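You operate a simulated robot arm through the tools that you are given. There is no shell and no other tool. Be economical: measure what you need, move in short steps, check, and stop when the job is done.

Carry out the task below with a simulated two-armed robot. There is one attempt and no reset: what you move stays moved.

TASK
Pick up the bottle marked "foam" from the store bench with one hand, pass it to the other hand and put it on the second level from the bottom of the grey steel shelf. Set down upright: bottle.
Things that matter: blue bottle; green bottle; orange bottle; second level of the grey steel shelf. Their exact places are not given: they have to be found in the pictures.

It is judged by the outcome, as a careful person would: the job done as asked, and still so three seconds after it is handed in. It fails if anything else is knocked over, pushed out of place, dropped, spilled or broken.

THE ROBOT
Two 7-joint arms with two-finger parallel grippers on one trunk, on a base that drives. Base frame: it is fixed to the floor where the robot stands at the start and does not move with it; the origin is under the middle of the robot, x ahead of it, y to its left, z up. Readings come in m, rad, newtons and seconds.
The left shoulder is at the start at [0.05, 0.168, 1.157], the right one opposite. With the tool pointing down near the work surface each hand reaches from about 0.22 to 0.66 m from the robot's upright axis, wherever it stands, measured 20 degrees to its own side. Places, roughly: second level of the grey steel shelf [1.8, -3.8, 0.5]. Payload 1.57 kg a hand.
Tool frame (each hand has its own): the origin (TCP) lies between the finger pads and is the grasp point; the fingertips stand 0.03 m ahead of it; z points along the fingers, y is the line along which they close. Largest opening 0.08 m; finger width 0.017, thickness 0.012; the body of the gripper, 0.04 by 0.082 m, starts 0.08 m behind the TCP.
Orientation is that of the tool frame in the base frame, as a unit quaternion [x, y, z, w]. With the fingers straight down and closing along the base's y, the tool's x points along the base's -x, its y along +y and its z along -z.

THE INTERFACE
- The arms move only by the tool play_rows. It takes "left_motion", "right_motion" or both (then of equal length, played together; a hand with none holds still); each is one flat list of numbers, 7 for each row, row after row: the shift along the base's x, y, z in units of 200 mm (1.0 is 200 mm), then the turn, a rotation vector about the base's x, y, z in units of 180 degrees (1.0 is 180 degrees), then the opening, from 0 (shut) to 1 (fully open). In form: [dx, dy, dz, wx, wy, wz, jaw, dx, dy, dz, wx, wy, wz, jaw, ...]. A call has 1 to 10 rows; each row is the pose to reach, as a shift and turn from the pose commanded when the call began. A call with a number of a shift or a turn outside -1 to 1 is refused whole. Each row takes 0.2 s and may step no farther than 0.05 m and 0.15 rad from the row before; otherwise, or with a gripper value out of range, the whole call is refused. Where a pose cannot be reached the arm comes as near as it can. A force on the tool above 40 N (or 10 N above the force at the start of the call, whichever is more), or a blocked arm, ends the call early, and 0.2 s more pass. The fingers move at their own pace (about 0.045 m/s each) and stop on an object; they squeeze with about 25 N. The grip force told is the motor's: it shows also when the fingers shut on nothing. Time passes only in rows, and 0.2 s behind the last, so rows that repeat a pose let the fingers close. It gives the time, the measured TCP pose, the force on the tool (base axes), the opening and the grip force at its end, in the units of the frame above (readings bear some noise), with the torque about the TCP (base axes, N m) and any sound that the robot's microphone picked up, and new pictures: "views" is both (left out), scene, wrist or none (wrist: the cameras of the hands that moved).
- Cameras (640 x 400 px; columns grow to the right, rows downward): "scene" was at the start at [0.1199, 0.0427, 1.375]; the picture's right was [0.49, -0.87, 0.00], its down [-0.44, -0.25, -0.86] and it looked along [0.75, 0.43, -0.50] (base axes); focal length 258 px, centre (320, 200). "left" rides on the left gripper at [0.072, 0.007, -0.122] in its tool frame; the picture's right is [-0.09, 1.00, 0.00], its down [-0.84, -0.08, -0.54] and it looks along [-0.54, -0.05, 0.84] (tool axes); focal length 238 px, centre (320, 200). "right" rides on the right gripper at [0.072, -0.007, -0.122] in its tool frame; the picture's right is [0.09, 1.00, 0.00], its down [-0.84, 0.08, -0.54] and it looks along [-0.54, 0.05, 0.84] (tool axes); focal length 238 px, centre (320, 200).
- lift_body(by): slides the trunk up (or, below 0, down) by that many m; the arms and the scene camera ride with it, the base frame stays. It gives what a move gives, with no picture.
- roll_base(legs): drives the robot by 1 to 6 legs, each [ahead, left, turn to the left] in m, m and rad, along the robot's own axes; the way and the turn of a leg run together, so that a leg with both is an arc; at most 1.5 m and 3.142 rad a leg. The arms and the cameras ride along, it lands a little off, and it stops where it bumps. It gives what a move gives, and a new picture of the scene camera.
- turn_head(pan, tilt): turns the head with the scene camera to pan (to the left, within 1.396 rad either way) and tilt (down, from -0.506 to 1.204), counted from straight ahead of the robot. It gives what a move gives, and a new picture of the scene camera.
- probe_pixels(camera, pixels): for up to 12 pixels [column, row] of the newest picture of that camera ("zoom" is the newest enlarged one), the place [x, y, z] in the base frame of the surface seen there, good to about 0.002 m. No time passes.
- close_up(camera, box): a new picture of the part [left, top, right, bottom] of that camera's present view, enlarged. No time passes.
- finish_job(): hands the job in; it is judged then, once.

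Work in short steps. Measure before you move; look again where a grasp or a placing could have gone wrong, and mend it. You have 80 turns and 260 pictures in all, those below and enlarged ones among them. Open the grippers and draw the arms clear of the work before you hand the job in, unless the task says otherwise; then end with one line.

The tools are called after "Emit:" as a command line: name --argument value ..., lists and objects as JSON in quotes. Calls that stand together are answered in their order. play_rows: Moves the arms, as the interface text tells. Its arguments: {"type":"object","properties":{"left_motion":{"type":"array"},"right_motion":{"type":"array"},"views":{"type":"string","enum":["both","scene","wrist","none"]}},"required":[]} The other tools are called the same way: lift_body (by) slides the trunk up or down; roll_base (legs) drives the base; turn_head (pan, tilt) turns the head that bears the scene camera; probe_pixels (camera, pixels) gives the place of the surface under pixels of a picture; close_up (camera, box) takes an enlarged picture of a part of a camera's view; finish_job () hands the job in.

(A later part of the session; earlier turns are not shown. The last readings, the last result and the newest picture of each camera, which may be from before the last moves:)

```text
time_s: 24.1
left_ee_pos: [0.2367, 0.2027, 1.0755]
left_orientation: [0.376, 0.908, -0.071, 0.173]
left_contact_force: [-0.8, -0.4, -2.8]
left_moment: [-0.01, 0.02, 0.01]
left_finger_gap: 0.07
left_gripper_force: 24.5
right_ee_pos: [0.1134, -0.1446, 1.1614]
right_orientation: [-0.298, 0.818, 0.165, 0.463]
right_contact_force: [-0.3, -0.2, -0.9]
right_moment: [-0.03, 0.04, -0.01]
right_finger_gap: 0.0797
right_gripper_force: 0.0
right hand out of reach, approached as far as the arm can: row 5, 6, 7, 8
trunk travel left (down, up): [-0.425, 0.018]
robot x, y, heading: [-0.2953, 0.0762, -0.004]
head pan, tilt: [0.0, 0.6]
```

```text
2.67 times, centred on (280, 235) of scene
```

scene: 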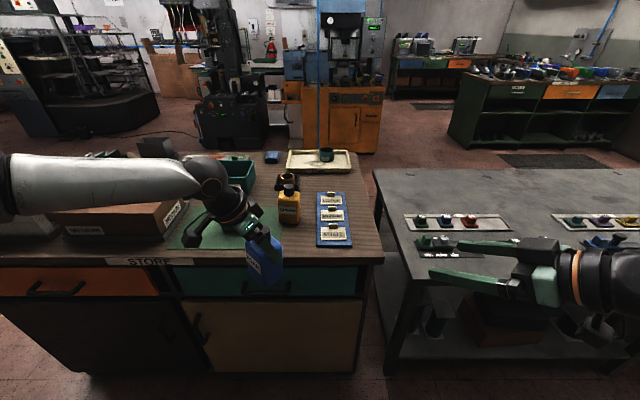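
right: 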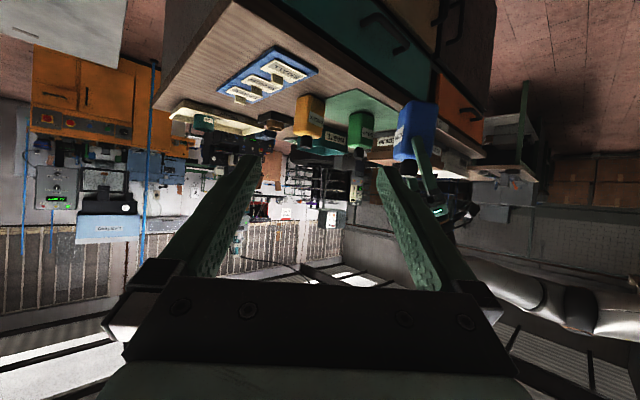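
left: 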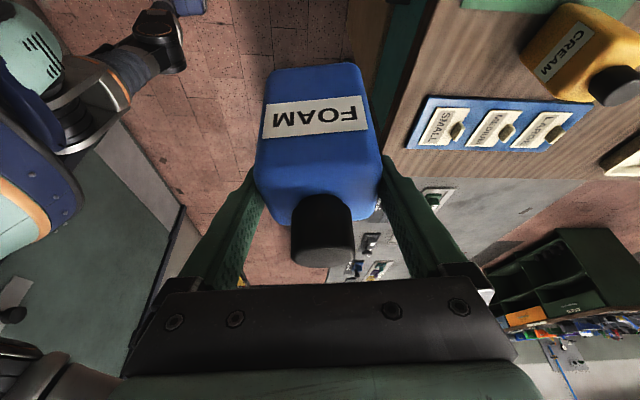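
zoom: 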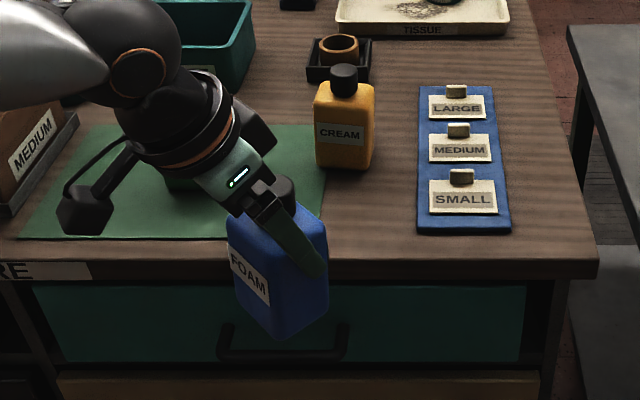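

The right hand now points at yaw 40°, 31° below horizontal. I translate it toward the pre-grasp point and see whether the orientation limit eases.

Emit:
play_rows --right_motion '[0.01, 0.18, -0.06, 0, 0, 0, 1, 0.02, 0.36, -0.12, 0, 0, 0, 1, 0.03, 0.54, -0.18, 0, 0, 0, 1, 0.04, 0.72, -0.24, 0, 0, 0, 1, 0.05, 0.9, -0.3, 0, 0, 0, 1, 0.05, 0.9, -0.3, 0, 0, 0, 1]'

```text
time_s: 25.6
left_ee_pos: [0.2361, 0.2021, 1.0757]
left_orientation: [0.377, 0.907, -0.07, 0.173]
left_contact_force: [0.2, 0.3, -4.4]
left_moment: [0.03, -0.01, 0.0]
left_finger_gap: 0.07
left_gripper_force: 25.2
right_ee_pos: [0.1212, 0.0365, 1.101]
right_orientation: [-0.296, 0.818, 0.167, 0.463]
right_contact_force: [-0.3, -0.4, -0.8]
right_moment: [0.0, -0.02, 0.0]
right_finger_gap: 0.0802
right_gripper_force: 0.1
trunk travel left (down, up): [-0.425, 0.018]
robot x, y, heading: [-0.2939, 0.0789, -0.005]
head pan, tilt: [0.0, 0.6]
```

scene: 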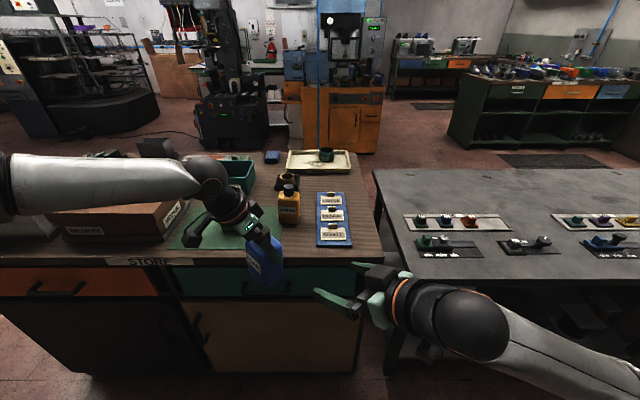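
right: 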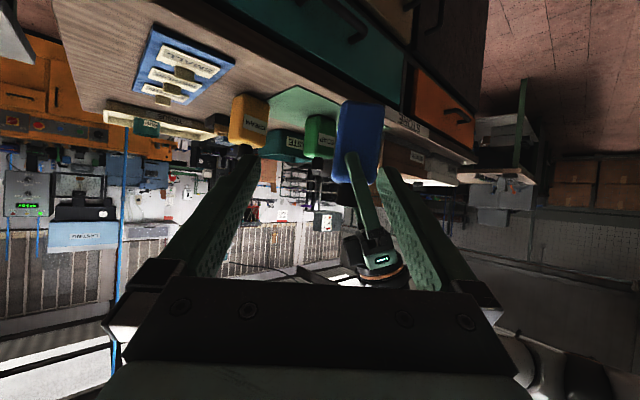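

I correct the orientation (yaw +5.6°, pitch up 6°) and move to the pre-grasp point 0.12 m short of the bottle.

Emit:
play_rows --right_motion '[0.07, 0.14, -0.04, 0.008, -0.008, 0.01, 1, 0.14, 0.29, -0.08, 0.016, -0.016, 0.021, 1, 0.205, 0.43, -0.115, 0.0236, -0.0236, 0.031, 1, 0.205, 0.43, -0.115, 0.0236, -0.0236, 0.031, 1]'

Emit:
close_up --camera "right" --box '[220, 60, 440, 300]'

```text
time_s: 26.6
left_ee_pos: [0.2361, 0.2017, 1.0758]
left_orientation: [0.377, 0.907, -0.07, 0.173]
left_contact_force: [0.1, 0.1, -3.4]
left_moment: [-0.02, -0.01, -0.05]
left_finger_gap: 0.07
left_gripper_force: 25.2
right_ee_pos: [0.1621, 0.1191, 1.0772]
right_orientation: [-0.325, 0.778, 0.209, 0.495]
right_contact_force: [-0.1, 0.0, 0.1]
right_moment: [-0.01, 0.0, 0.0]
right_finger_gap: 0.08
right_gripper_force: 0.0
trunk travel left (down, up): [-0.425, 0.018]
robot x, y, heading: [-0.2963, 0.084, -0.004]
head pan, tilt: [0.0, 0.6]
```

scene: 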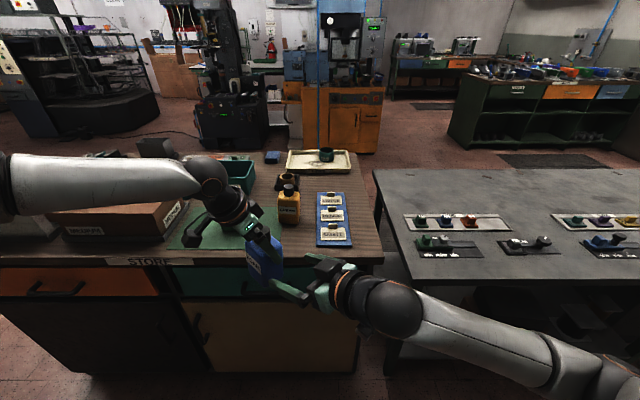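
right: 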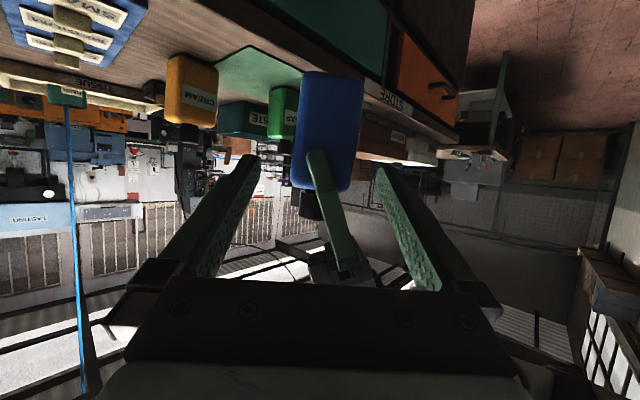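

```text
1.67 times, centred on (330, 180) of right
```

zoom: 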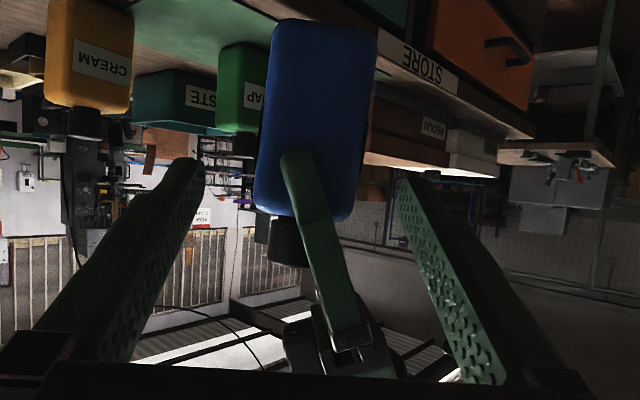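

The bottle lies ahead of the right hand, with its near face visible. I probe it for exact pose.

Emit:
probe_pixels --camera "zoom" --pixels '[[280, 40], [365, 50], [320, 25], [268, 120], [362, 130], [320, 100], [264, 180], [350, 195], [340, 160], [300, 165], [272, 60], [372, 60]]'

```text
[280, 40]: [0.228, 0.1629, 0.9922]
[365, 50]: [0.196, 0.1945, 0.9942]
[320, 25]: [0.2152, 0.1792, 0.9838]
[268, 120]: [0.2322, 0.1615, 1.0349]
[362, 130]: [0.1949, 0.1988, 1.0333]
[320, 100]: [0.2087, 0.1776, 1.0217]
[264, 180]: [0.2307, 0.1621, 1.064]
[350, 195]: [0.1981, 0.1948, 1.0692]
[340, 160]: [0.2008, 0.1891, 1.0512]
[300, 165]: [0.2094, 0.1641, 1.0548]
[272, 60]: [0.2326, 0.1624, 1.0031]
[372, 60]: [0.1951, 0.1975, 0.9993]
```

The bottle stands upright with its bottom at z=0.980, near-face width ≈0.056 and centre ≈(0.238, 0.205), well aligned with the right hand. I advance along the pointing line to height 0.048 on the bottle.

Emit:
play_rows --right_motion '[0.09, 0.1, -0.06, 0, 0, 0, 1, 0.18, 0.205, -0.118, 0, 0, 0, 1, 0.27, 0.31, -0.177, 0, 0, 0, 1, 0.36, 0.41, -0.235, 0, 0, 0, 1, 0.36, 0.41, -0.235, 0, 0, 0, 1]'

Emit:
close_up --camera "scene" --box '[180, 180, 380, 320]'

```text
time_s: 27.8
left_ee_pos: [0.2353, 0.2027, 1.075]
left_orientation: [0.376, 0.908, -0.071, 0.173]
left_contact_force: [-0.5, -1.2, -4.8]
left_moment: [-0.01, -0.03, 0.01]
left_finger_gap: 0.0702
left_gripper_force: 24.4
right_ee_pos: [0.2357, 0.2031, 1.0294]
right_orientation: [-0.324, 0.779, 0.208, 0.496]
right_contact_force: [-0.5, 0.4, -1.0]
right_moment: [0.02, 0.01, 0.03]
right_finger_gap: 0.0803
right_gripper_force: 0.2
trunk travel left (down, up): [-0.425, 0.018]
robot x, y, heading: [-0.2953, 0.0798, -0.0]
head pan, tilt: [0.0, 0.6]
```

scene: 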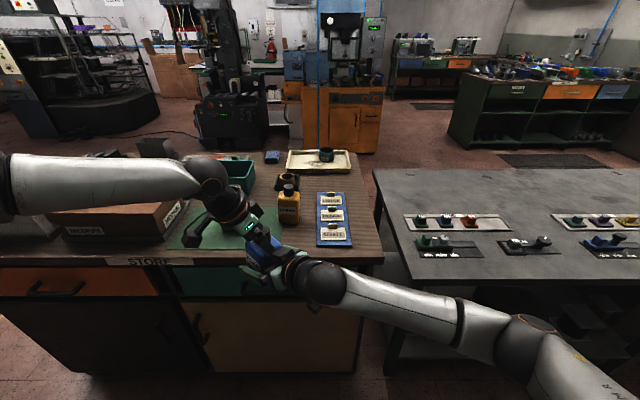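
right: 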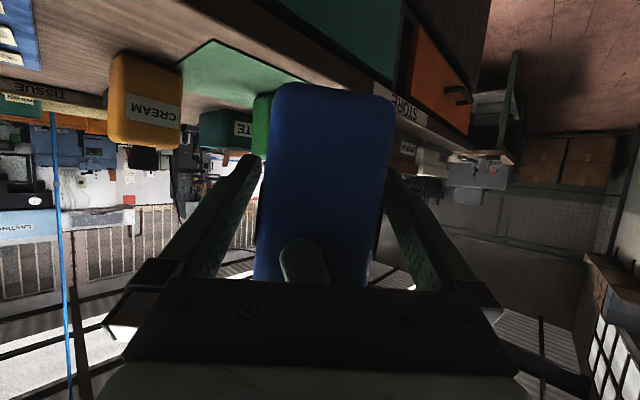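

```text
2.86 times, centred on (280, 250) of scene
```

zoom: 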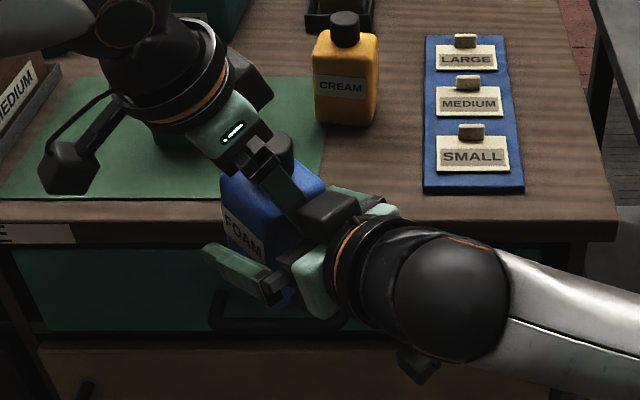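

The right fingers straddle the bottle with no contact force. I close the right jaws.

Emit:
play_rows --right_motion '[0, 0, 0, 0, 0, 0, 0, 0, 0, 0, 0, 0, 0, 0, 0, 0, 0, 0, 0, 0, 0, 0, 0, 0, 0, 0, 0, 0, 0, 0, 0, 0, 0, 0, 0]' --views "wrist"

```text
time_s: 28.9
left_ee_pos: [0.2356, 0.202, 1.0762]
left_orientation: [0.376, 0.907, -0.07, 0.173]
left_contact_force: [-0.9, 2.4, -4.1]
left_moment: [-0.41, -0.5, -0.66]
left_finger_gap: 0.07
left_gripper_force: 25.0
right_ee_pos: [0.2375, 0.2026, 1.029]
right_orientation: [-0.324, 0.779, 0.208, 0.495]
right_contact_force: [1.7, -2.1, 0.1]
right_moment: [0.51, 0.59, 0.65]
right_finger_gap: 0.0588
right_gripper_force: 25.1
trunk travel left (down, up): [-0.425, 0.018]
robot x, y, heading: [-0.2931, 0.076, -0.004]
head pan, tilt: [0.0, 0.6]
```

right: 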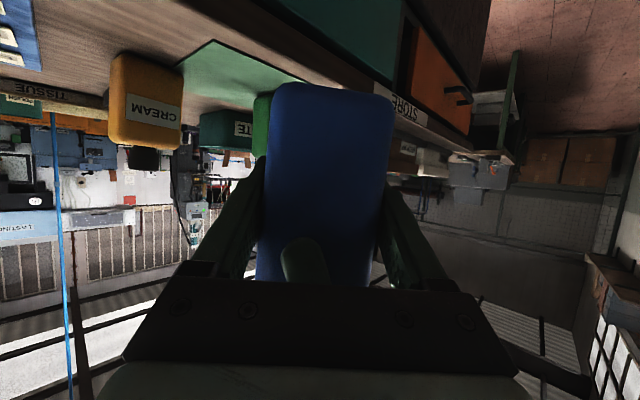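

The right hand grips at 25 N with a 0.0588 gap, and the twisting strain between the hands is small. I open the left hand.

Emit:
play_rows --left_motion '[0, 0, 0, 0, 0, 0, 1, 0, 0, 0, 0, 0, 0, 1, 0, 0, 0, 0, 0, 0, 1]' --views "none"

```text
time_s: 29.8
left_ee_pos: [0.2358, 0.2027, 1.0756]
left_orientation: [0.375, 0.908, -0.07, 0.173]
left_contact_force: [1.7, 1.2, 1.3]
left_moment: [-0.06, 0.05, 0.03]
left_finger_gap: 0.0785
left_gripper_force: 0.0
right_ee_pos: [0.2365, 0.2036, 1.0292]
right_orientation: [-0.324, 0.779, 0.208, 0.495]
right_contact_force: [-1.1, -1.6, -0.4]
right_moment: [0.13, -0.12, -0.03]
right_finger_gap: 0.0583
right_gripper_force: 25.4
trunk travel left (down, up): [-0.425, 0.018]
robot x, y, heading: [-0.2984, 0.0793, -0.003]
head pan, tilt: [0.0, 0.6]
```

I draw the left hand back along its own axis.

Emit:
play_rows --left_motion '[-0.024, 0.024, 0.094, 0, 0, 0, 1, -0.06, 0.06, 0.23, 0, 0, 0, 1, -0.1, 0.1, 0.4, 0, 0, 0, 1, -0.16, 0.16, 0.6, 0, 0, 0, 1, -0.2, 0.3, 0.75, 0, 0, 0, 1, -0.2, 0.5, 0.85, 0, 0, 0, 1]'

```text
time_s: 31.1
left_ee_pos: [0.1948, 0.3048, 1.2464]
left_orientation: [0.377, 0.907, -0.071, 0.172]
left_contact_force: [-1.1, 0.7, -0.2]
left_moment: [-0.04, 0.03, -0.01]
left_finger_gap: 0.08
left_gripper_force: 0.0
right_ee_pos: [0.2362, 0.2028, 1.0299]
right_orientation: [-0.325, 0.778, 0.208, 0.495]
right_contact_force: [0.0, -0.4, -0.2]
right_moment: [-0.01, -0.01, 0.02]
right_finger_gap: 0.0584
right_gripper_force: 25.0
trunk travel left (down, up): [-0.425, 0.018]
robot x, y, heading: [-0.2903, 0.0774, -0.003]
head pan, tilt: [0.0, 0.6]
```

scene: 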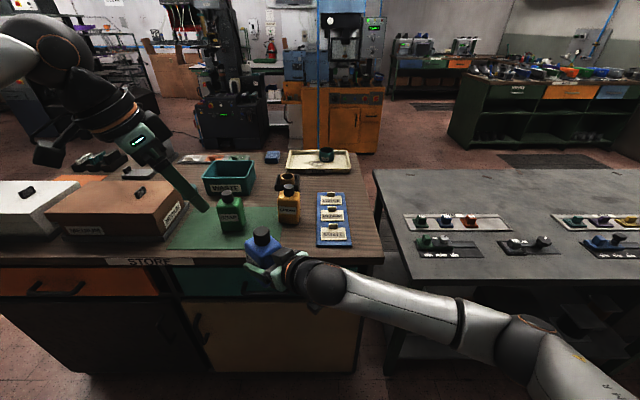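
left: 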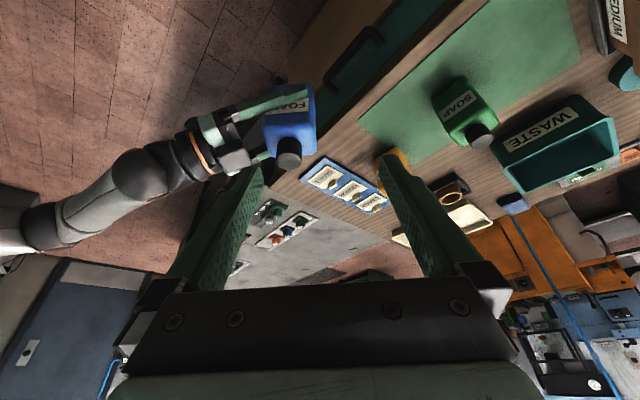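

The handover is done: the bottle stays upright in the right hand. I look to the right for the way to the shelf near (1.8, −3.8).

Emit:
turn_head --pan -1.1 --tilt 0.25

```text
time_s: 32.5
left_ee_pos: [0.1964, 0.3039, 1.2472]
left_orientation: [0.377, 0.907, -0.07, 0.173]
left_contact_force: [-0.5, -0.1, -0.4]
left_moment: [0.01, 0.02, 0.01]
left_finger_gap: 0.0799
left_gripper_force: 0.2
right_ee_pos: [0.2365, 0.2031, 1.029]
right_orientation: [-0.324, 0.779, 0.207, 0.495]
right_contact_force: [-0.8, -0.7, -0.4]
right_moment: [0.0, -0.01, 0.02]
right_finger_gap: 0.0585
right_gripper_force: 25.2
trunk travel left (down, up): [-0.425, 0.018]
robot x, y, heading: [-0.2941, 0.0766, -0.001]
head pan, tilt: [-1.1, 0.25]
```

scene: 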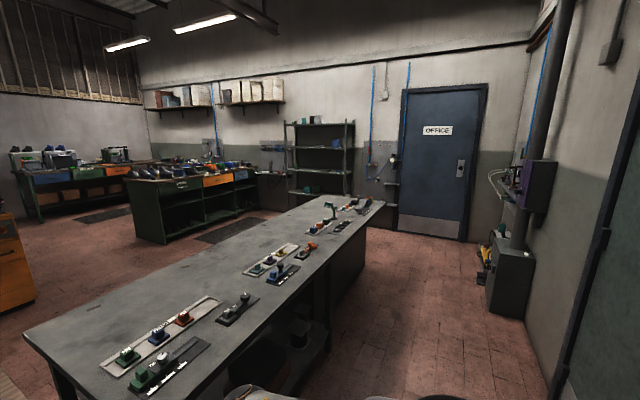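

The shelf stands behind the end of the long grey bench (at ≈318,155). I probe the layout and zoom in.

Emit:
probe_pixels --camera "scene" --pixels '[[290, 125], [352, 125], [320, 145], [320, 168], [315, 192], [384, 203], [325, 197], [270, 390], [400, 240], [460, 240], [500, 310], [440, 300]]'

Emit:
close_up --camera "scene" --box '[250, 100, 400, 220]'

```text
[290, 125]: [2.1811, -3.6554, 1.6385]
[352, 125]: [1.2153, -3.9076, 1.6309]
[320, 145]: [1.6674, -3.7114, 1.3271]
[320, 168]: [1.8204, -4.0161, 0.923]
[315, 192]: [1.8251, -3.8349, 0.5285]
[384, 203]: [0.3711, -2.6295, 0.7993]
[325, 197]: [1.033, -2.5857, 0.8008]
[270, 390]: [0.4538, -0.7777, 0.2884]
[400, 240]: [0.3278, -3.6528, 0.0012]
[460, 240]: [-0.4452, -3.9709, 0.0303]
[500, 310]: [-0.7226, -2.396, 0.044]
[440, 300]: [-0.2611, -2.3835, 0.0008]
```

```text
3.33 times, centred on (325, 160) of scene
```

zoom: 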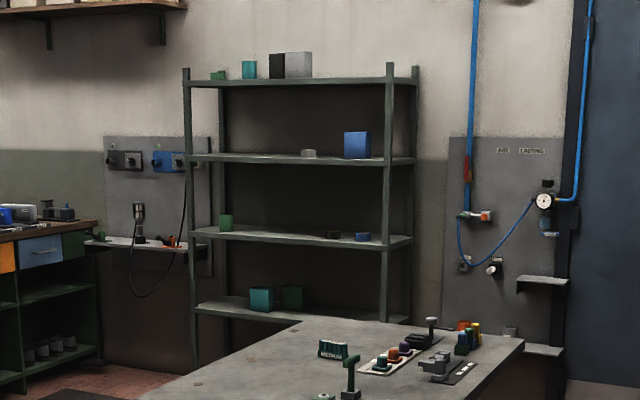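

The shelf front is at y≈−3.64 with the second level at z≈0.5, facing +y. The aisle at x≈−0.2 is free, so I turn right on the spot and look ahead.

Emit:
roll_base --legs '[[-0.05, 0, -0.8], [0, 0, -0.77]]'

Emit:
turn_head --pan 0 --tilt 0.45

```text
time_s: 37.0
left_ee_pos: [-0.1127, -0.3907, 1.2464]
left_orientation: [0.907, 0.378, -0.171, 0.073]
left_contact_force: [0.3, -0.5, 0.7]
left_moment: [0.01, -0.04, -0.01]
left_finger_gap: 0.08
left_gripper_force: 0.0
right_ee_pos: [-0.2129, -0.4326, 1.0289]
right_orientation: [0.319, 0.781, -0.202, 0.497]
right_contact_force: [0.1, 0.2, 0.7]
right_moment: [-0.01, 0.01, 0.03]
right_finger_gap: 0.0583
right_gripper_force: 24.7
trunk travel left (down, up): [-0.425, 0.018]
robot x, y, heading: [-0.3421, 0.095, -1.57]
head pan, tilt: [-1.1, 0.25]
```

scene: 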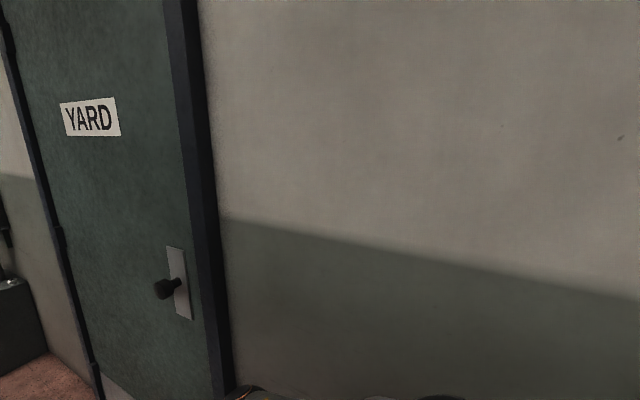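

```text
time_s: 38.3
left_ee_pos: [-0.1115, -0.3912, 1.248]
left_orientation: [0.907, 0.379, -0.17, 0.074]
left_contact_force: [-0.1, -0.1, -0.3]
left_moment: [-0.01, -0.03, 0.0]
left_finger_gap: 0.0798
left_gripper_force: 0.0
right_ee_pos: [-0.2127, -0.4319, 1.0286]
right_orientation: [0.319, 0.781, -0.201, 0.498]
right_contact_force: [-0.1, -0.7, -0.7]
right_moment: [0.02, 0.02, 0.03]
right_finger_gap: 0.0584
right_gripper_force: 25.0
trunk travel left (down, up): [-0.425, 0.018]
robot x, y, heading: [-0.3449, 0.0982, -1.565]
head pan, tilt: [0.0, 0.45]
```

scene: 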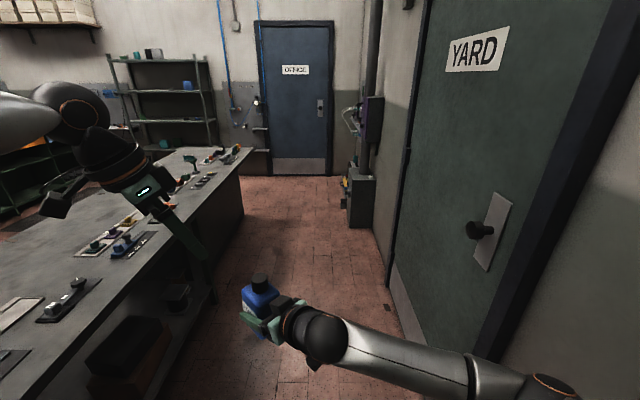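

The aisle is narrow, and my right elbow sticks out to the right. I probe the wall, cabinet, bench edges and elbow.

Emit:
probe_pixels --camera "scene" --pixels '[[215, 290], [243, 200], [375, 240], [350, 200], [348, 222], [375, 110], [350, 120], [480, 240], [400, 300], [545, 378], [440, 370], [590, 250]]'

```text
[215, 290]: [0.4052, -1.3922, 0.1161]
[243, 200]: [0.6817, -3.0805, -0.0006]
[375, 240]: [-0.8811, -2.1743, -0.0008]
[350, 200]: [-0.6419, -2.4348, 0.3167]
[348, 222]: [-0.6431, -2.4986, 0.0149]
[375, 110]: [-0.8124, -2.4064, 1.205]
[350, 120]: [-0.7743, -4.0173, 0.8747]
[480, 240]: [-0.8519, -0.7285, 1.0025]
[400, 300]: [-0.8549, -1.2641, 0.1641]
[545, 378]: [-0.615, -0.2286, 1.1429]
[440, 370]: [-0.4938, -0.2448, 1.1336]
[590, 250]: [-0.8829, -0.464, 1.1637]
```

My elbow is at x≈−0.65, with the wall at −0.88 and the cabinet at −0.64. I shift 0.22 m left while driving ahead, then continue down the aisle.

Emit:
roll_base --legs '[[0.6, 0.22, -0.005], [1.3, 0, 0]]'

```text
time_s: 48.0
left_ee_pos: [0.1242, -2.2862, 1.2461]
left_orientation: [0.904, 0.385, -0.17, 0.075]
left_contact_force: [0.5, 0.0, 0.7]
left_moment: [0.02, -0.02, 0.0]
left_finger_gap: 0.0799
left_gripper_force: 0.1
right_ee_pos: [0.0249, -2.3284, 1.029]
right_orientation: [0.314, 0.784, -0.197, 0.498]
right_contact_force: [-0.4, -0.6, -0.2]
right_moment: [0.04, 0.01, -0.01]
right_finger_gap: 0.0583
right_gripper_force: 25.2
trunk travel left (down, up): [-0.425, 0.018]
robot x, y, heading: [-0.1069, -1.7991, -1.554]
head pan, tilt: [0.0, 0.45]
```

scene: 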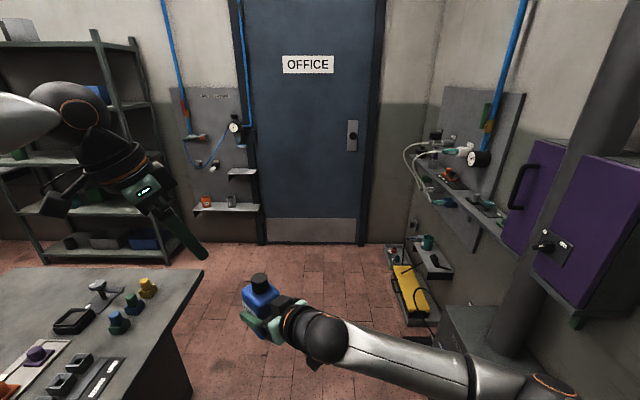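

The way is clear. I go on to y≈−2.9, then turn left to face along +x.

Emit:
roll_base --legs '[[1.1, 0, -0.017], [0, 0, 0.785], [0, 0, 0.785]]'

```text
time_s: 57.7
left_ee_pos: [0.3909, -2.6813, 1.2464]
left_orientation: [0.389, 0.902, -0.072, 0.171]
left_contact_force: [0.2, 0.8, -0.2]
left_moment: [-0.02, 0.0, 0.01]
left_finger_gap: 0.0799
left_gripper_force: 0.0
right_ee_pos: [0.4289, -2.7831, 1.0295]
right_orientation: [-0.314, 0.784, 0.2, 0.497]
right_contact_force: [-0.2, 0.1, -0.9]
right_moment: [0.02, -0.02, -0.01]
right_finger_gap: 0.0581
right_gripper_force: 25.1
trunk travel left (down, up): [-0.425, 0.018]
robot x, y, heading: [-0.1051, -2.8951, -0.027]
head pan, tilt: [0.0, 0.45]
```

scene: 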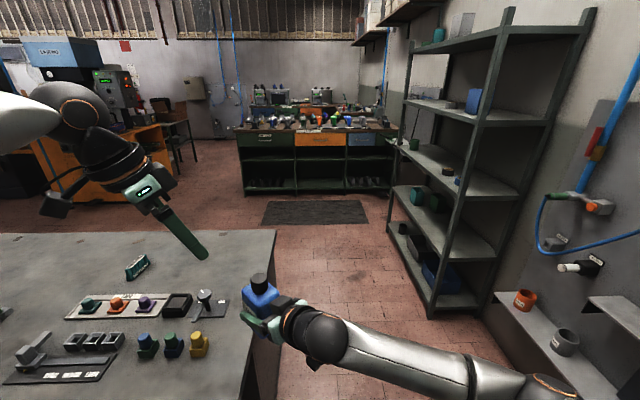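

I can see the shelf from the side: the second level (row ≈215–240) holds two boxes at the far end and is free at the near end. I probe it.

Emit:
probe_pixels --camera "scene" --pixels '[[450, 220], [480, 240], [425, 205], [418, 197], [437, 203], [395, 190], [445, 246], [495, 255], [430, 290], [275, 235], [455, 180], [440, 265]]'

Emit:
close_up --camera "scene" --box '[370, 100, 550, 320]'

```text
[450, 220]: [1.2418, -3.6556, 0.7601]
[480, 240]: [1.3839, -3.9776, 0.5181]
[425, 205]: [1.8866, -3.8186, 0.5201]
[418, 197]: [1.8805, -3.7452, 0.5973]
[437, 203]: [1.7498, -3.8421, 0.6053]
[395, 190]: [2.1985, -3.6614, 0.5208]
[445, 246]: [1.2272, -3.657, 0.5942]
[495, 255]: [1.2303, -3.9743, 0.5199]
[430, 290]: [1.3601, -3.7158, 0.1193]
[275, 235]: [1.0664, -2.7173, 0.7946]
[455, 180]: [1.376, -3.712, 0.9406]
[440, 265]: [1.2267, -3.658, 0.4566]
```

```text
1.82 times, centred on (460, 210) of scene
```

zoom: 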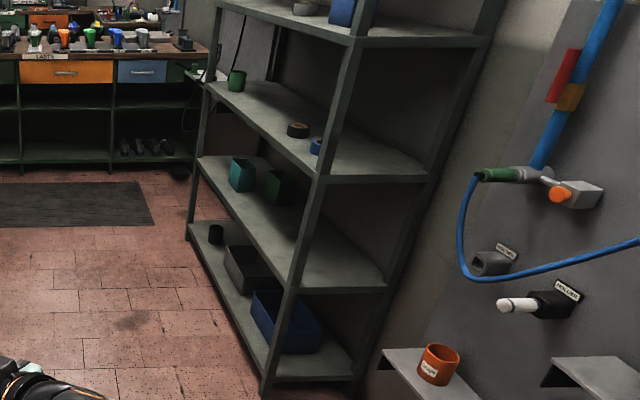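

Level two is at z=0.520, spans x 1.22–2.2, with its front edge at y≈−3.65 and boxes only at x≥1.72. I drive along the lane between the bench end and the shelf, then sidestep left past the bench.

Emit:
roll_base --legs '[[0, -0.22, 0.027], [1.2, 0, 0], [0.5, 0, 0], [0, 0.4, 0]]'

```text
time_s: 69.7
left_ee_pos: [2.0861, -2.4747, 1.2475]
left_orientation: [0.373, 0.909, -0.069, 0.174]
left_contact_force: [-0.3, 0.8, 0.5]
left_moment: [-0.02, 0.02, -0.03]
left_finger_gap: 0.0799
left_gripper_force: 0.2
right_ee_pos: [2.1286, -2.5757, 1.0281]
right_orientation: [-0.328, 0.777, 0.21, 0.494]
right_contact_force: [0.8, -0.6, 0.2]
right_moment: [-0.03, 0.01, 0.02]
right_finger_gap: 0.058
right_gripper_force: 25.2
trunk travel left (down, up): [-0.425, 0.018]
robot x, y, heading: [1.5984, -2.7049, 0.008]
head pan, tilt: [0.0, 0.45]
```

scene: 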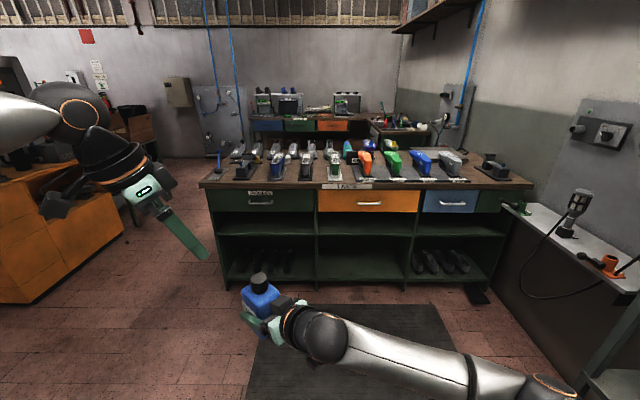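

I turn right to face the shelf and tilt the head toward level two.

Emit:
roll_base --legs '[[0, 0, -0.79], [0, 0, -0.789]]'

```text
time_s: 74.3
left_ee_pos: [1.8267, -3.1914, 1.2459]
left_orientation: [0.906, 0.38, -0.171, 0.073]
left_contact_force: [-0.6, -0.1, -0.3]
left_moment: [0.03, -0.01, 0.01]
left_finger_gap: 0.08
left_gripper_force: 0.1
right_ee_pos: [1.7248, -3.234, 1.0284]
right_orientation: [0.319, 0.781, -0.201, 0.497]
right_contact_force: [0.3, -0.9, 0.4]
right_moment: [0.0, 0.0, -0.04]
right_finger_gap: 0.0582
right_gripper_force: 25.3
trunk travel left (down, up): [-0.425, 0.018]
robot x, y, heading: [1.597, -2.7061, -1.563]
head pan, tilt: [0.0, 0.45]
```

scene: 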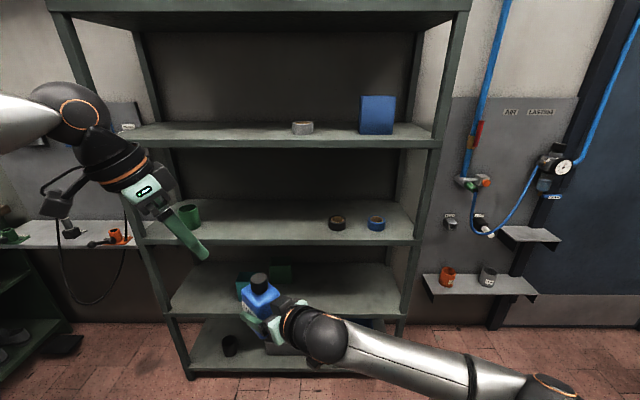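

The robot faces the shelf. I swing the right hand with the bottle back to pointing straight ahead, near its own side, and draw the left hand back.

Emit:
play_rows --right_motion '[-0.16, 0, 0, 0, 0, -0.042, 0, -0.32, 0.02, 0, 0, 0, -0.084, 0, -0.48, 0.03, 0, 0, 0, -0.126, 0, -0.64, 0.05, 0, 0, 0, -0.168, 0, -0.8, 0.07, 0, 0, 0, -0.21, 0, -0.98, 0.08, 0, 0, 0, -0.25, 0]' --left_motion '[0.08, 0.13, 0, 0, 0, 0.02, 1, 0.16, 0.27, 0, 0, 0, 0.05, 1, 0.25, 0.4, 0, 0, 0, 0.08, 1, 0.33, 0.53, 0, 0, 0, 0.11, 1, 0.4, 0.67, 0, 0, 0, 0.15, 1, 0.5, 0.8, 0, 0, 0, 0.18, 1]'

```text
time_s: 75.7
left_ee_pos: [1.928, -3.0317, 1.2476]
left_orientation: [0.764, 0.618, -0.143, 0.118]
left_contact_force: [0.0, 0.7, -0.3]
left_moment: [-0.03, 0.0, -0.03]
left_finger_gap: 0.0802
left_gripper_force: 0.0
right_ee_pos: [1.5504, -3.238, 1.072]
right_orientation: [0.439, 0.723, -0.275, 0.457]
right_contact_force: [0.9, -1.0, -4.3]
right_moment: [0.04, -0.03, -0.03]
right_finger_gap: 0.0577
right_gripper_force: 24.8
right hand out of reach, approached as far as the arm can: row 1, 2, 3, 4, 5, 6
trunk travel left (down, up): [-0.425, 0.018]
robot x, y, heading: [1.5964, -2.7008, -1.561]
head pan, tilt: [0.0, 0.45]
```

scene: 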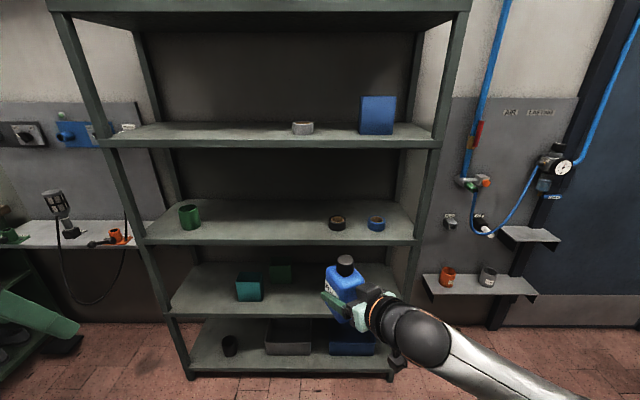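
right: 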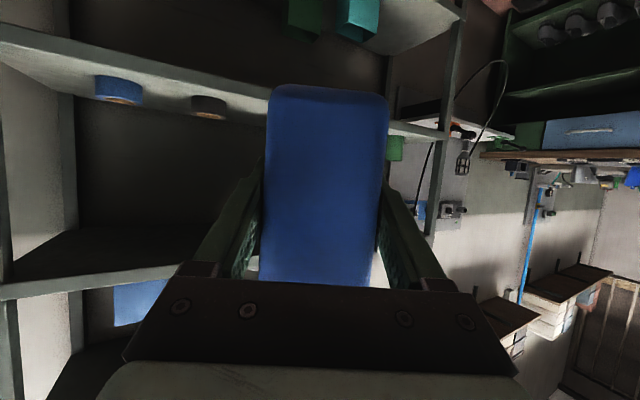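
left: 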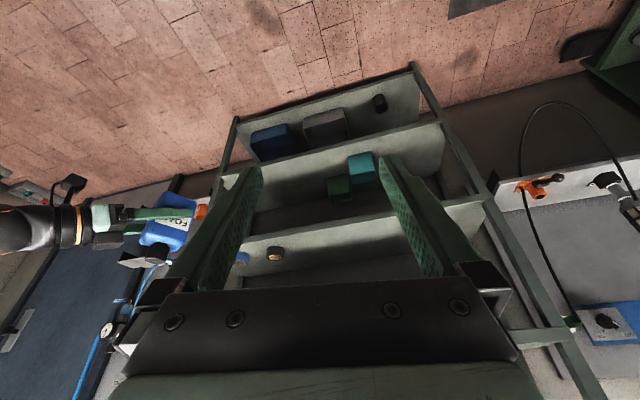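

The bottle is upright (tool's sideways tilt ≈0) with the hand pointing 28° left of ahead, which is fine for placing. I lower the trunk fully in front of the shelf.

Emit:
lift_body --by -0.4

Emit:
turn_head --pan -0.1 --tilt 0.5

```text
time_s: 79.5
left_ee_pos: [1.9282, -3.0318, 0.848]
left_orientation: [0.765, 0.617, -0.143, 0.118]
left_contact_force: [-0.2, 0.0, -0.1]
left_moment: [0.02, -0.01, -0.03]
left_finger_gap: 0.0802
left_gripper_force: 0.1
right_ee_pos: [1.5515, -3.2372, 0.6708]
right_orientation: [0.439, 0.723, -0.275, 0.457]
right_contact_force: [0.5, -0.1, -4.0]
right_moment: [0.06, -0.02, 0.02]
right_finger_gap: 0.058
right_gripper_force: 25.4
trunk travel left (down, up): [-0.025, 0.418]
robot x, y, heading: [1.6026, -2.701, -1.569]
head pan, tilt: [0.0, 0.45]
```

```text
time_s: 80.2
left_ee_pos: [1.9277, -3.0337, 0.8477]
left_orientation: [0.764, 0.618, -0.143, 0.118]
left_contact_force: [-0.4, 0.5, 0.6]
left_moment: [0.01, 0.0, 0.05]
left_finger_gap: 0.08
left_gripper_force: 0.0
right_ee_pos: [1.5517, -3.2381, 0.6711]
right_orientation: [0.44, 0.723, -0.275, 0.456]
right_contact_force: [-0.1, -0.4, -3.8]
right_moment: [0.02, -0.01, 0.01]
right_finger_gap: 0.0581
right_gripper_force: 25.2
trunk travel left (down, up): [-0.025, 0.418]
robot x, y, heading: [1.5984, -2.705, -1.567]
head pan, tilt: [-0.099, 0.499]
```

scene: 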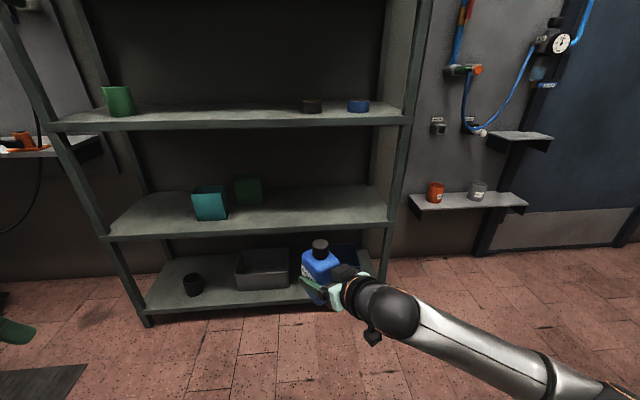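

Level two is visible (front edge at row ≈232, boxes at 210 and 248). I probe its edge, the boxes and the held bottle's bottom.

Emit:
probe_pixels --camera "scene" --pixels '[[300, 225], [300, 215], [300, 230], [300, 236], [226, 212], [225, 190], [385, 230], [330, 205], [310, 300], [325, 305], [307, 262], [320, 240]]'

Emit:
close_up --camera "scene" --box '[260, 200, 420, 350]'

```text
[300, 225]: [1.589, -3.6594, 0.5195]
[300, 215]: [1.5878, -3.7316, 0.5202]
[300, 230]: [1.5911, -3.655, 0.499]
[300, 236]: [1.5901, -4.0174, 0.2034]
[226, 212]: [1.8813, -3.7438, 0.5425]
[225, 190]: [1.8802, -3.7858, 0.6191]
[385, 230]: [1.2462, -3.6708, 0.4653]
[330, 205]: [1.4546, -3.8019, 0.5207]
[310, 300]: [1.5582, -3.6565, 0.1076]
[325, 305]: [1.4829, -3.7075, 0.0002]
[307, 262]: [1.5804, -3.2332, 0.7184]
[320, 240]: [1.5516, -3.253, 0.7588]
```

```text
2.67 times, centred on (340, 275) of scene
```

zoom: 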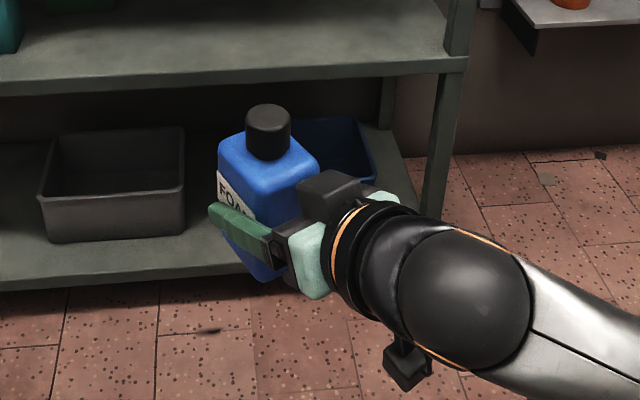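

There is no lip, the surface is at 0.520 and the held bottle's bottom is at ≈0.62. I lower the arm 50 mm to check its reach before entering.

Emit:
play_rows --right_motion '[0, 0, -0.08, 0, 0, 0, 0, 0, 0, -0.16, 0, 0, 0, 0, 0, 0, -0.25, 0, 0, 0, 0, 0, 0, -0.25, 0, 0, 0, 0]' --views "none"

```text
time_s: 81.2
left_ee_pos: [1.928, -3.0319, 0.8473]
left_orientation: [0.765, 0.617, -0.144, 0.117]
left_contact_force: [-0.5, 0.8, 0.7]
left_moment: [-0.02, 0.01, 0.0]
left_finger_gap: 0.0804
left_gripper_force: 0.0
right_ee_pos: [1.5457, -3.2391, 0.6581]
right_orientation: [0.433, 0.725, -0.272, 0.462]
right_contact_force: [0.1, 0.1, -3.6]
right_moment: [-0.01, 0.0, 0.04]
right_finger_gap: 0.0578
right_gripper_force: 25.2
right hand out of reach, approached as far as the arm can: row 1, 2, 3, 4
trunk travel left (down, up): [-0.025, 0.418]
robot x, y, heading: [1.5953, -2.7059, -1.565]
head pan, tilt: [-0.099, 0.499]
```

The arm's limit depends on the hand's yaw, so I go back to the 45° pose nearer the middle that worked before, lowering at the same time, still in front of the shelf.

Emit:
play_rows --right_motion '[0.14, 0, -0.02, 0, 0, 0.016, 0, 0.28, 0, -0.06, 0, 0, 0.032, 0, 0.42, 0, -0.12, 0, 0, 0.048, 0, 0.56, 0, -0.18, 0, 0, 0.064, 0, 0.7, 0, -0.24, 0, 0, 0.08, 0, 0.82, 0, -0.3, 0, 0, 0.096, 0, 0.82, 0, -0.38, 0, 0, 0.096, 0, 0.82, 0, -0.43, 0, 0, 0.096, 0]' --views "scene"

```text
time_s: 83.0
left_ee_pos: [1.9282, -3.032, 0.8471]
left_orientation: [0.765, 0.617, -0.143, 0.118]
left_contact_force: [-1.2, 0.7, -0.1]
left_moment: [0.03, 0.02, 0.01]
left_finger_gap: 0.0799
left_gripper_force: 0.1
right_ee_pos: [1.7108, -3.2394, 0.5719]
right_orientation: [0.326, 0.781, -0.203, 0.493]
right_contact_force: [0.8, -0.3, -4.0]
right_moment: [0.02, 0.05, 0.04]
right_finger_gap: 0.0579
right_gripper_force: 24.4
right hand out of reach, approached as far as the arm can: row 2, 3, 4
trunk travel left (down, up): [-0.025, 0.418]
robot x, y, heading: [1.5993, -2.7037, -1.563]
head pan, tilt: [-0.099, 0.499]
```

scene: 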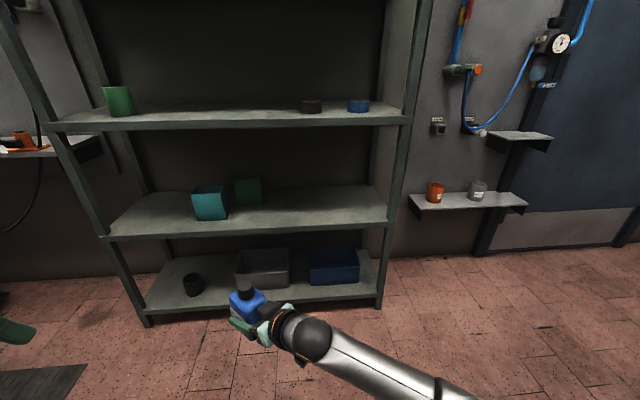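

In this pose the arm reaches z=0.572 with the bottle upright. I raise 45 mm for entry, then sidestep right 0.21 m and drive ahead most of the way.

Emit:
play_rows --right_motion '[0, 0, 0.08, 0, 0, 0, 0, 0, 0, 0.16, 0, 0, 0, 0, 0, 0, 0.225, 0, 0, 0, 0]' --views "none"

Emit:
roll_base --legs '[[0, -0.2, -0.007], [0.36, 0, 0]]'

```text
time_s: 83.8
left_ee_pos: [1.9281, -3.031, 0.8468]
left_orientation: [0.764, 0.618, -0.144, 0.118]
left_contact_force: [0.2, -0.3, 0.4]
left_moment: [0.03, 0.04, 0.0]
left_finger_gap: 0.0799
left_gripper_force: 0.2
right_ee_pos: [1.712, -3.2392, 0.6155]
right_orientation: [0.325, 0.781, -0.201, 0.493]
right_contact_force: [0.2, -0.2, -3.7]
right_moment: [0.03, -0.03, -0.04]
right_finger_gap: 0.0579
right_gripper_force: 25.6
trunk travel left (down, up): [-0.025, 0.418]
robot x, y, heading: [1.598, -2.7041, -1.567]
head pan, tilt: [-0.099, 0.499]
```

```text
time_s: 87.3
left_ee_pos: [1.7316, -3.3953, 0.8473]
left_orientation: [0.764, 0.618, -0.143, 0.118]
left_contact_force: [-0.4, -0.1, -0.8]
left_moment: [0.0, 0.0, 0.03]
left_finger_gap: 0.0798
left_gripper_force: 0.1
right_ee_pos: [1.5147, -3.6029, 0.616]
right_orientation: [0.325, 0.781, -0.203, 0.493]
right_contact_force: [-0.4, 0.6, -4.6]
right_moment: [0.0, -0.03, 0.02]
right_finger_gap: 0.0578
right_gripper_force: 25.6
trunk travel left (down, up): [-0.025, 0.418]
robot x, y, heading: [1.4026, -3.0682, -1.564]
head pan, tilt: [-0.099, 0.499]
```

scene: 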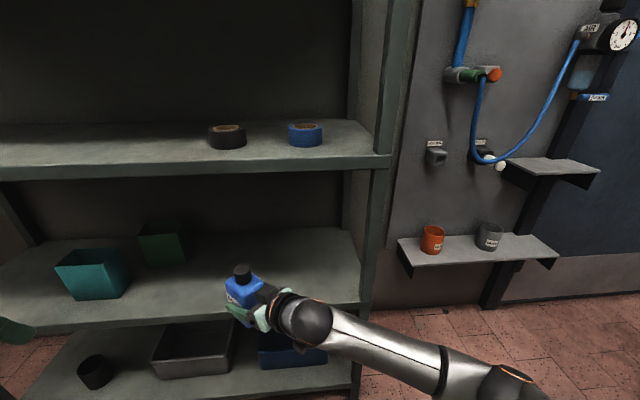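

The bottle is just ahead of level two with its bottom at ≈0.567, and everything is clear. I drive the last 0.117 m.

Emit:
roll_base --legs '[[0.117, 0, 0]]'

Emit:
close_up --camera "scene" --box '[180, 180, 380, 340]'

```text
time_s: 88.5
left_ee_pos: [1.7332, -3.5093, 0.8468]
left_orientation: [0.764, 0.618, -0.143, 0.118]
left_contact_force: [0.8, 0.3, -0.7]
left_moment: [0.01, -0.03, 0.03]
left_finger_gap: 0.0801
left_gripper_force: 0.0
right_ee_pos: [1.5161, -3.7177, 0.6156]
right_orientation: [0.323, 0.782, -0.201, 0.494]
right_contact_force: [0.2, -0.2, -3.0]
right_moment: [0.01, 0.03, -0.01]
right_finger_gap: 0.0579
right_gripper_force: 25.1
trunk travel left (down, up): [-0.025, 0.418]
robot x, y, heading: [1.4045, -3.1824, -1.561]
head pan, tilt: [-0.099, 0.499]
```

scene: 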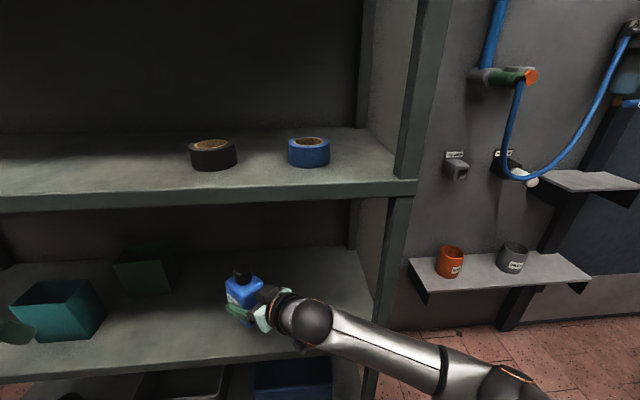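

```text
2.50 times, centred on (280, 260) of scene
```

zoom: 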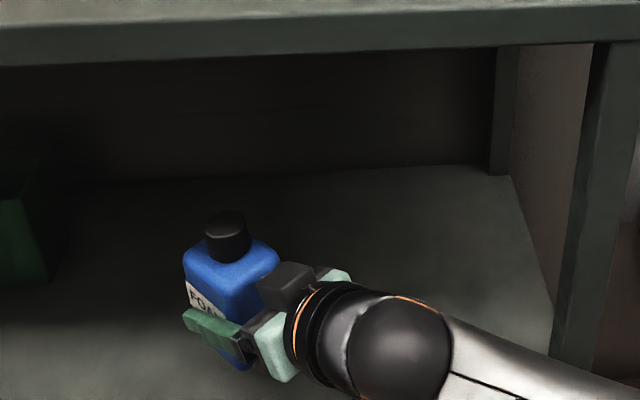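

The bottle is inside at (1.516, −3.718). I lower to about 8 mm above the surface, then creep to contact.

Emit:
play_rows --right_motion '[0, 0, -0.07, 0, 0, 0, 0, 0, 0, -0.14, 0, 0, 0, 0, 0, 0, -0.19, 0, 0, 0, 0, 0, 0, -0.205, 0, 0, 0, 0, 0, 0, -0.215, 0, 0, 0, 0, 0, 0, -0.225, 0, 0, 0, 0, 0, 0, -0.225, 0, 0, 0, 0]' --views "wrist"

```text
time_s: 90.1
left_ee_pos: [1.7322, -3.5093, 0.8472]
left_orientation: [0.763, 0.619, -0.143, 0.118]
left_contact_force: [0.2, 0.1, 0.1]
left_moment: [-0.01, 0.0, 0.01]
left_finger_gap: 0.08
left_gripper_force: 0.0
right_ee_pos: [1.5162, -3.7183, 0.5706]
right_orientation: [0.324, 0.782, -0.201, 0.493]
right_contact_force: [-0.5, -0.2, -3.9]
right_moment: [0.0, 0.01, -0.03]
right_finger_gap: 0.058
right_gripper_force: 25.3
trunk travel left (down, up): [-0.025, 0.418]
robot x, y, heading: [1.3993, -3.1855, -1.564]
head pan, tilt: [-0.099, 0.499]
```

right: 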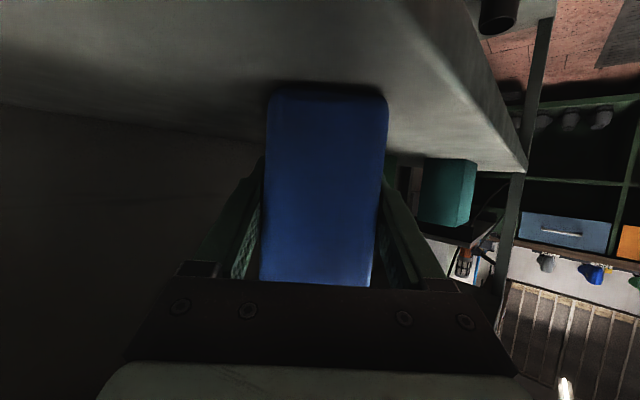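

There is no contact yet and the weight is still on the hand. I probe the gap at the bottle's foot.

Emit:
probe_pixels --camera "right" --pixels '[[330, 91], [330, 97], [330, 80], [290, 92], [370, 92], [330, 70]]'

Emit:
play_rows --right_motion '[0, 0, -0.008, 0, 0, 0, 0, 0, 0, -0.012, 0, 0, 0, 0, 0, 0, -0.012, 0, 0, 0, 0]' --views "none"

```text
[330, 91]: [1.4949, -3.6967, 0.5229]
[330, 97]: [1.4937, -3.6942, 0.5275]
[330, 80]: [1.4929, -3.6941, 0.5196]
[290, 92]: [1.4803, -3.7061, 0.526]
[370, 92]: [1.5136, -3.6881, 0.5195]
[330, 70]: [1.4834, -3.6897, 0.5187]
```

```text
time_s: 90.9
left_ee_pos: [1.7326, -3.51, 0.8475]
left_orientation: [0.764, 0.618, -0.144, 0.119]
left_contact_force: [0.3, -1.0, -0.3]
left_moment: [0.03, -0.01, -0.01]
left_finger_gap: 0.0799
left_gripper_force: 0.1
right_ee_pos: [1.5165, -3.7182, 0.5713]
right_orientation: [0.323, 0.781, -0.203, 0.495]
right_contact_force: [-2.7, 1.8, 6.3]
right_moment: [0.09, 0.54, -0.05]
right_finger_gap: 0.0579
right_gripper_force: 24.7
trunk travel left (down, up): [-0.025, 0.418]
robot x, y, heading: [1.3974, -3.1833, -1.566]
head pan, tilt: [-0.099, 0.499]
```

The bottle rests on the shelf (force now +6 N up). I open the right jaws.

Emit:
play_rows --right_motion '[0, 0, 0.003, 0, 0, 0, 0.78, 0, 0, 0.003, 0, 0, 0, 0.9, 0, 0, 0.003, 0, 0, 0, 1, 0, 0, 0.003, 0, 0, 0, 1]' --views "both"

```text
time_s: 91.9
left_ee_pos: [1.7326, -3.5093, 0.8482]
left_orientation: [0.763, 0.619, -0.144, 0.119]
left_contact_force: [-0.3, -0.4, -0.3]
left_moment: [-0.01, 0.01, 0.01]
left_finger_gap: 0.08
left_gripper_force: 0.1
right_ee_pos: [1.5158, -3.7181, 0.5695]
right_orientation: [0.324, 0.782, -0.202, 0.493]
right_contact_force: [-0.4, -0.2, 0.4]
right_moment: [0.03, -0.02, -0.01]
right_finger_gap: 0.0801
right_gripper_force: 0.1
trunk travel left (down, up): [-0.025, 0.418]
robot x, y, heading: [1.3997, -3.1835, -1.568]
head pan, tilt: [-0.099, 0.499]
```

scene: 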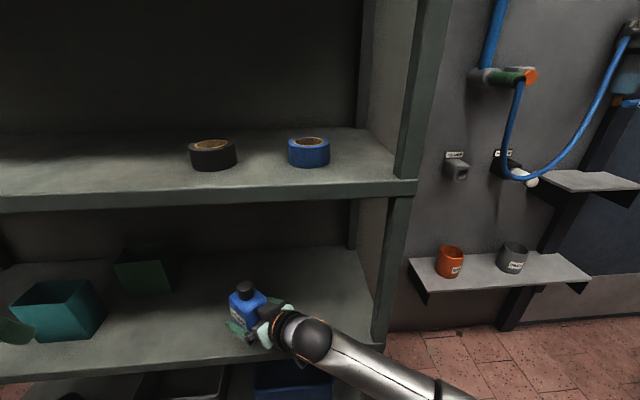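
right: 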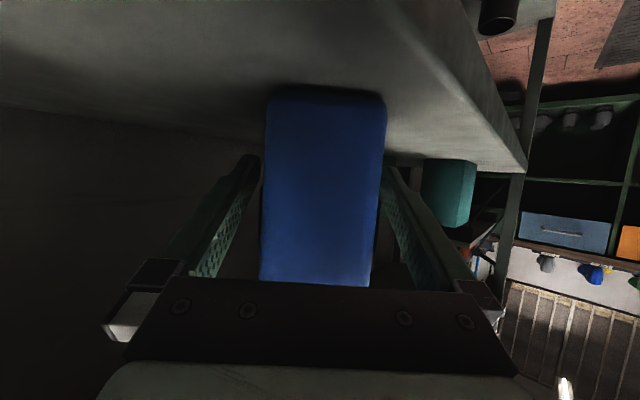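

The bottle stands free between the open fingers. I withdraw by driving back along the fingers' direction (back and right at 45°) with the arm held still.

Emit:
roll_base --legs '[[-0.06, -0.06, 0], [-0.07, -0.07, 0]]'

```text
time_s: 93.7
left_ee_pos: [1.6039, -3.3807, 0.847]
left_orientation: [0.762, 0.62, -0.144, 0.119]
left_contact_force: [0.1, -0.6, 0.3]
left_moment: [0.0, -0.02, 0.03]
left_finger_gap: 0.0801
left_gripper_force: 0.1
right_ee_pos: [1.3889, -3.5888, 0.5702]
right_orientation: [0.323, 0.783, -0.2, 0.493]
right_contact_force: [0.1, -0.4, 0.4]
right_moment: [-0.03, 0.02, -0.03]
right_finger_gap: 0.08
right_gripper_force: 0.1
trunk travel left (down, up): [-0.025, 0.418]
robot x, y, heading: [1.2734, -3.0537, -1.558]
head pan, tilt: [-0.099, 0.499]
```

scene: 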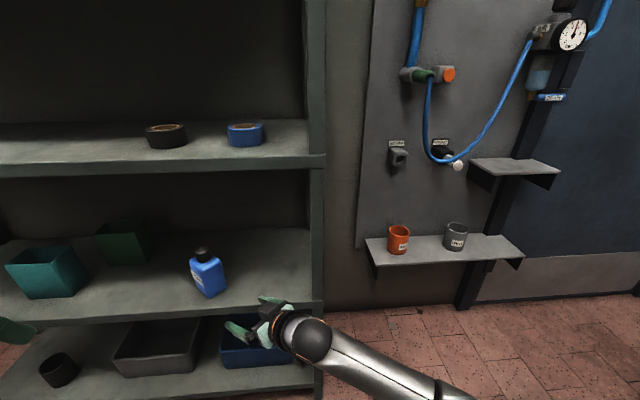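

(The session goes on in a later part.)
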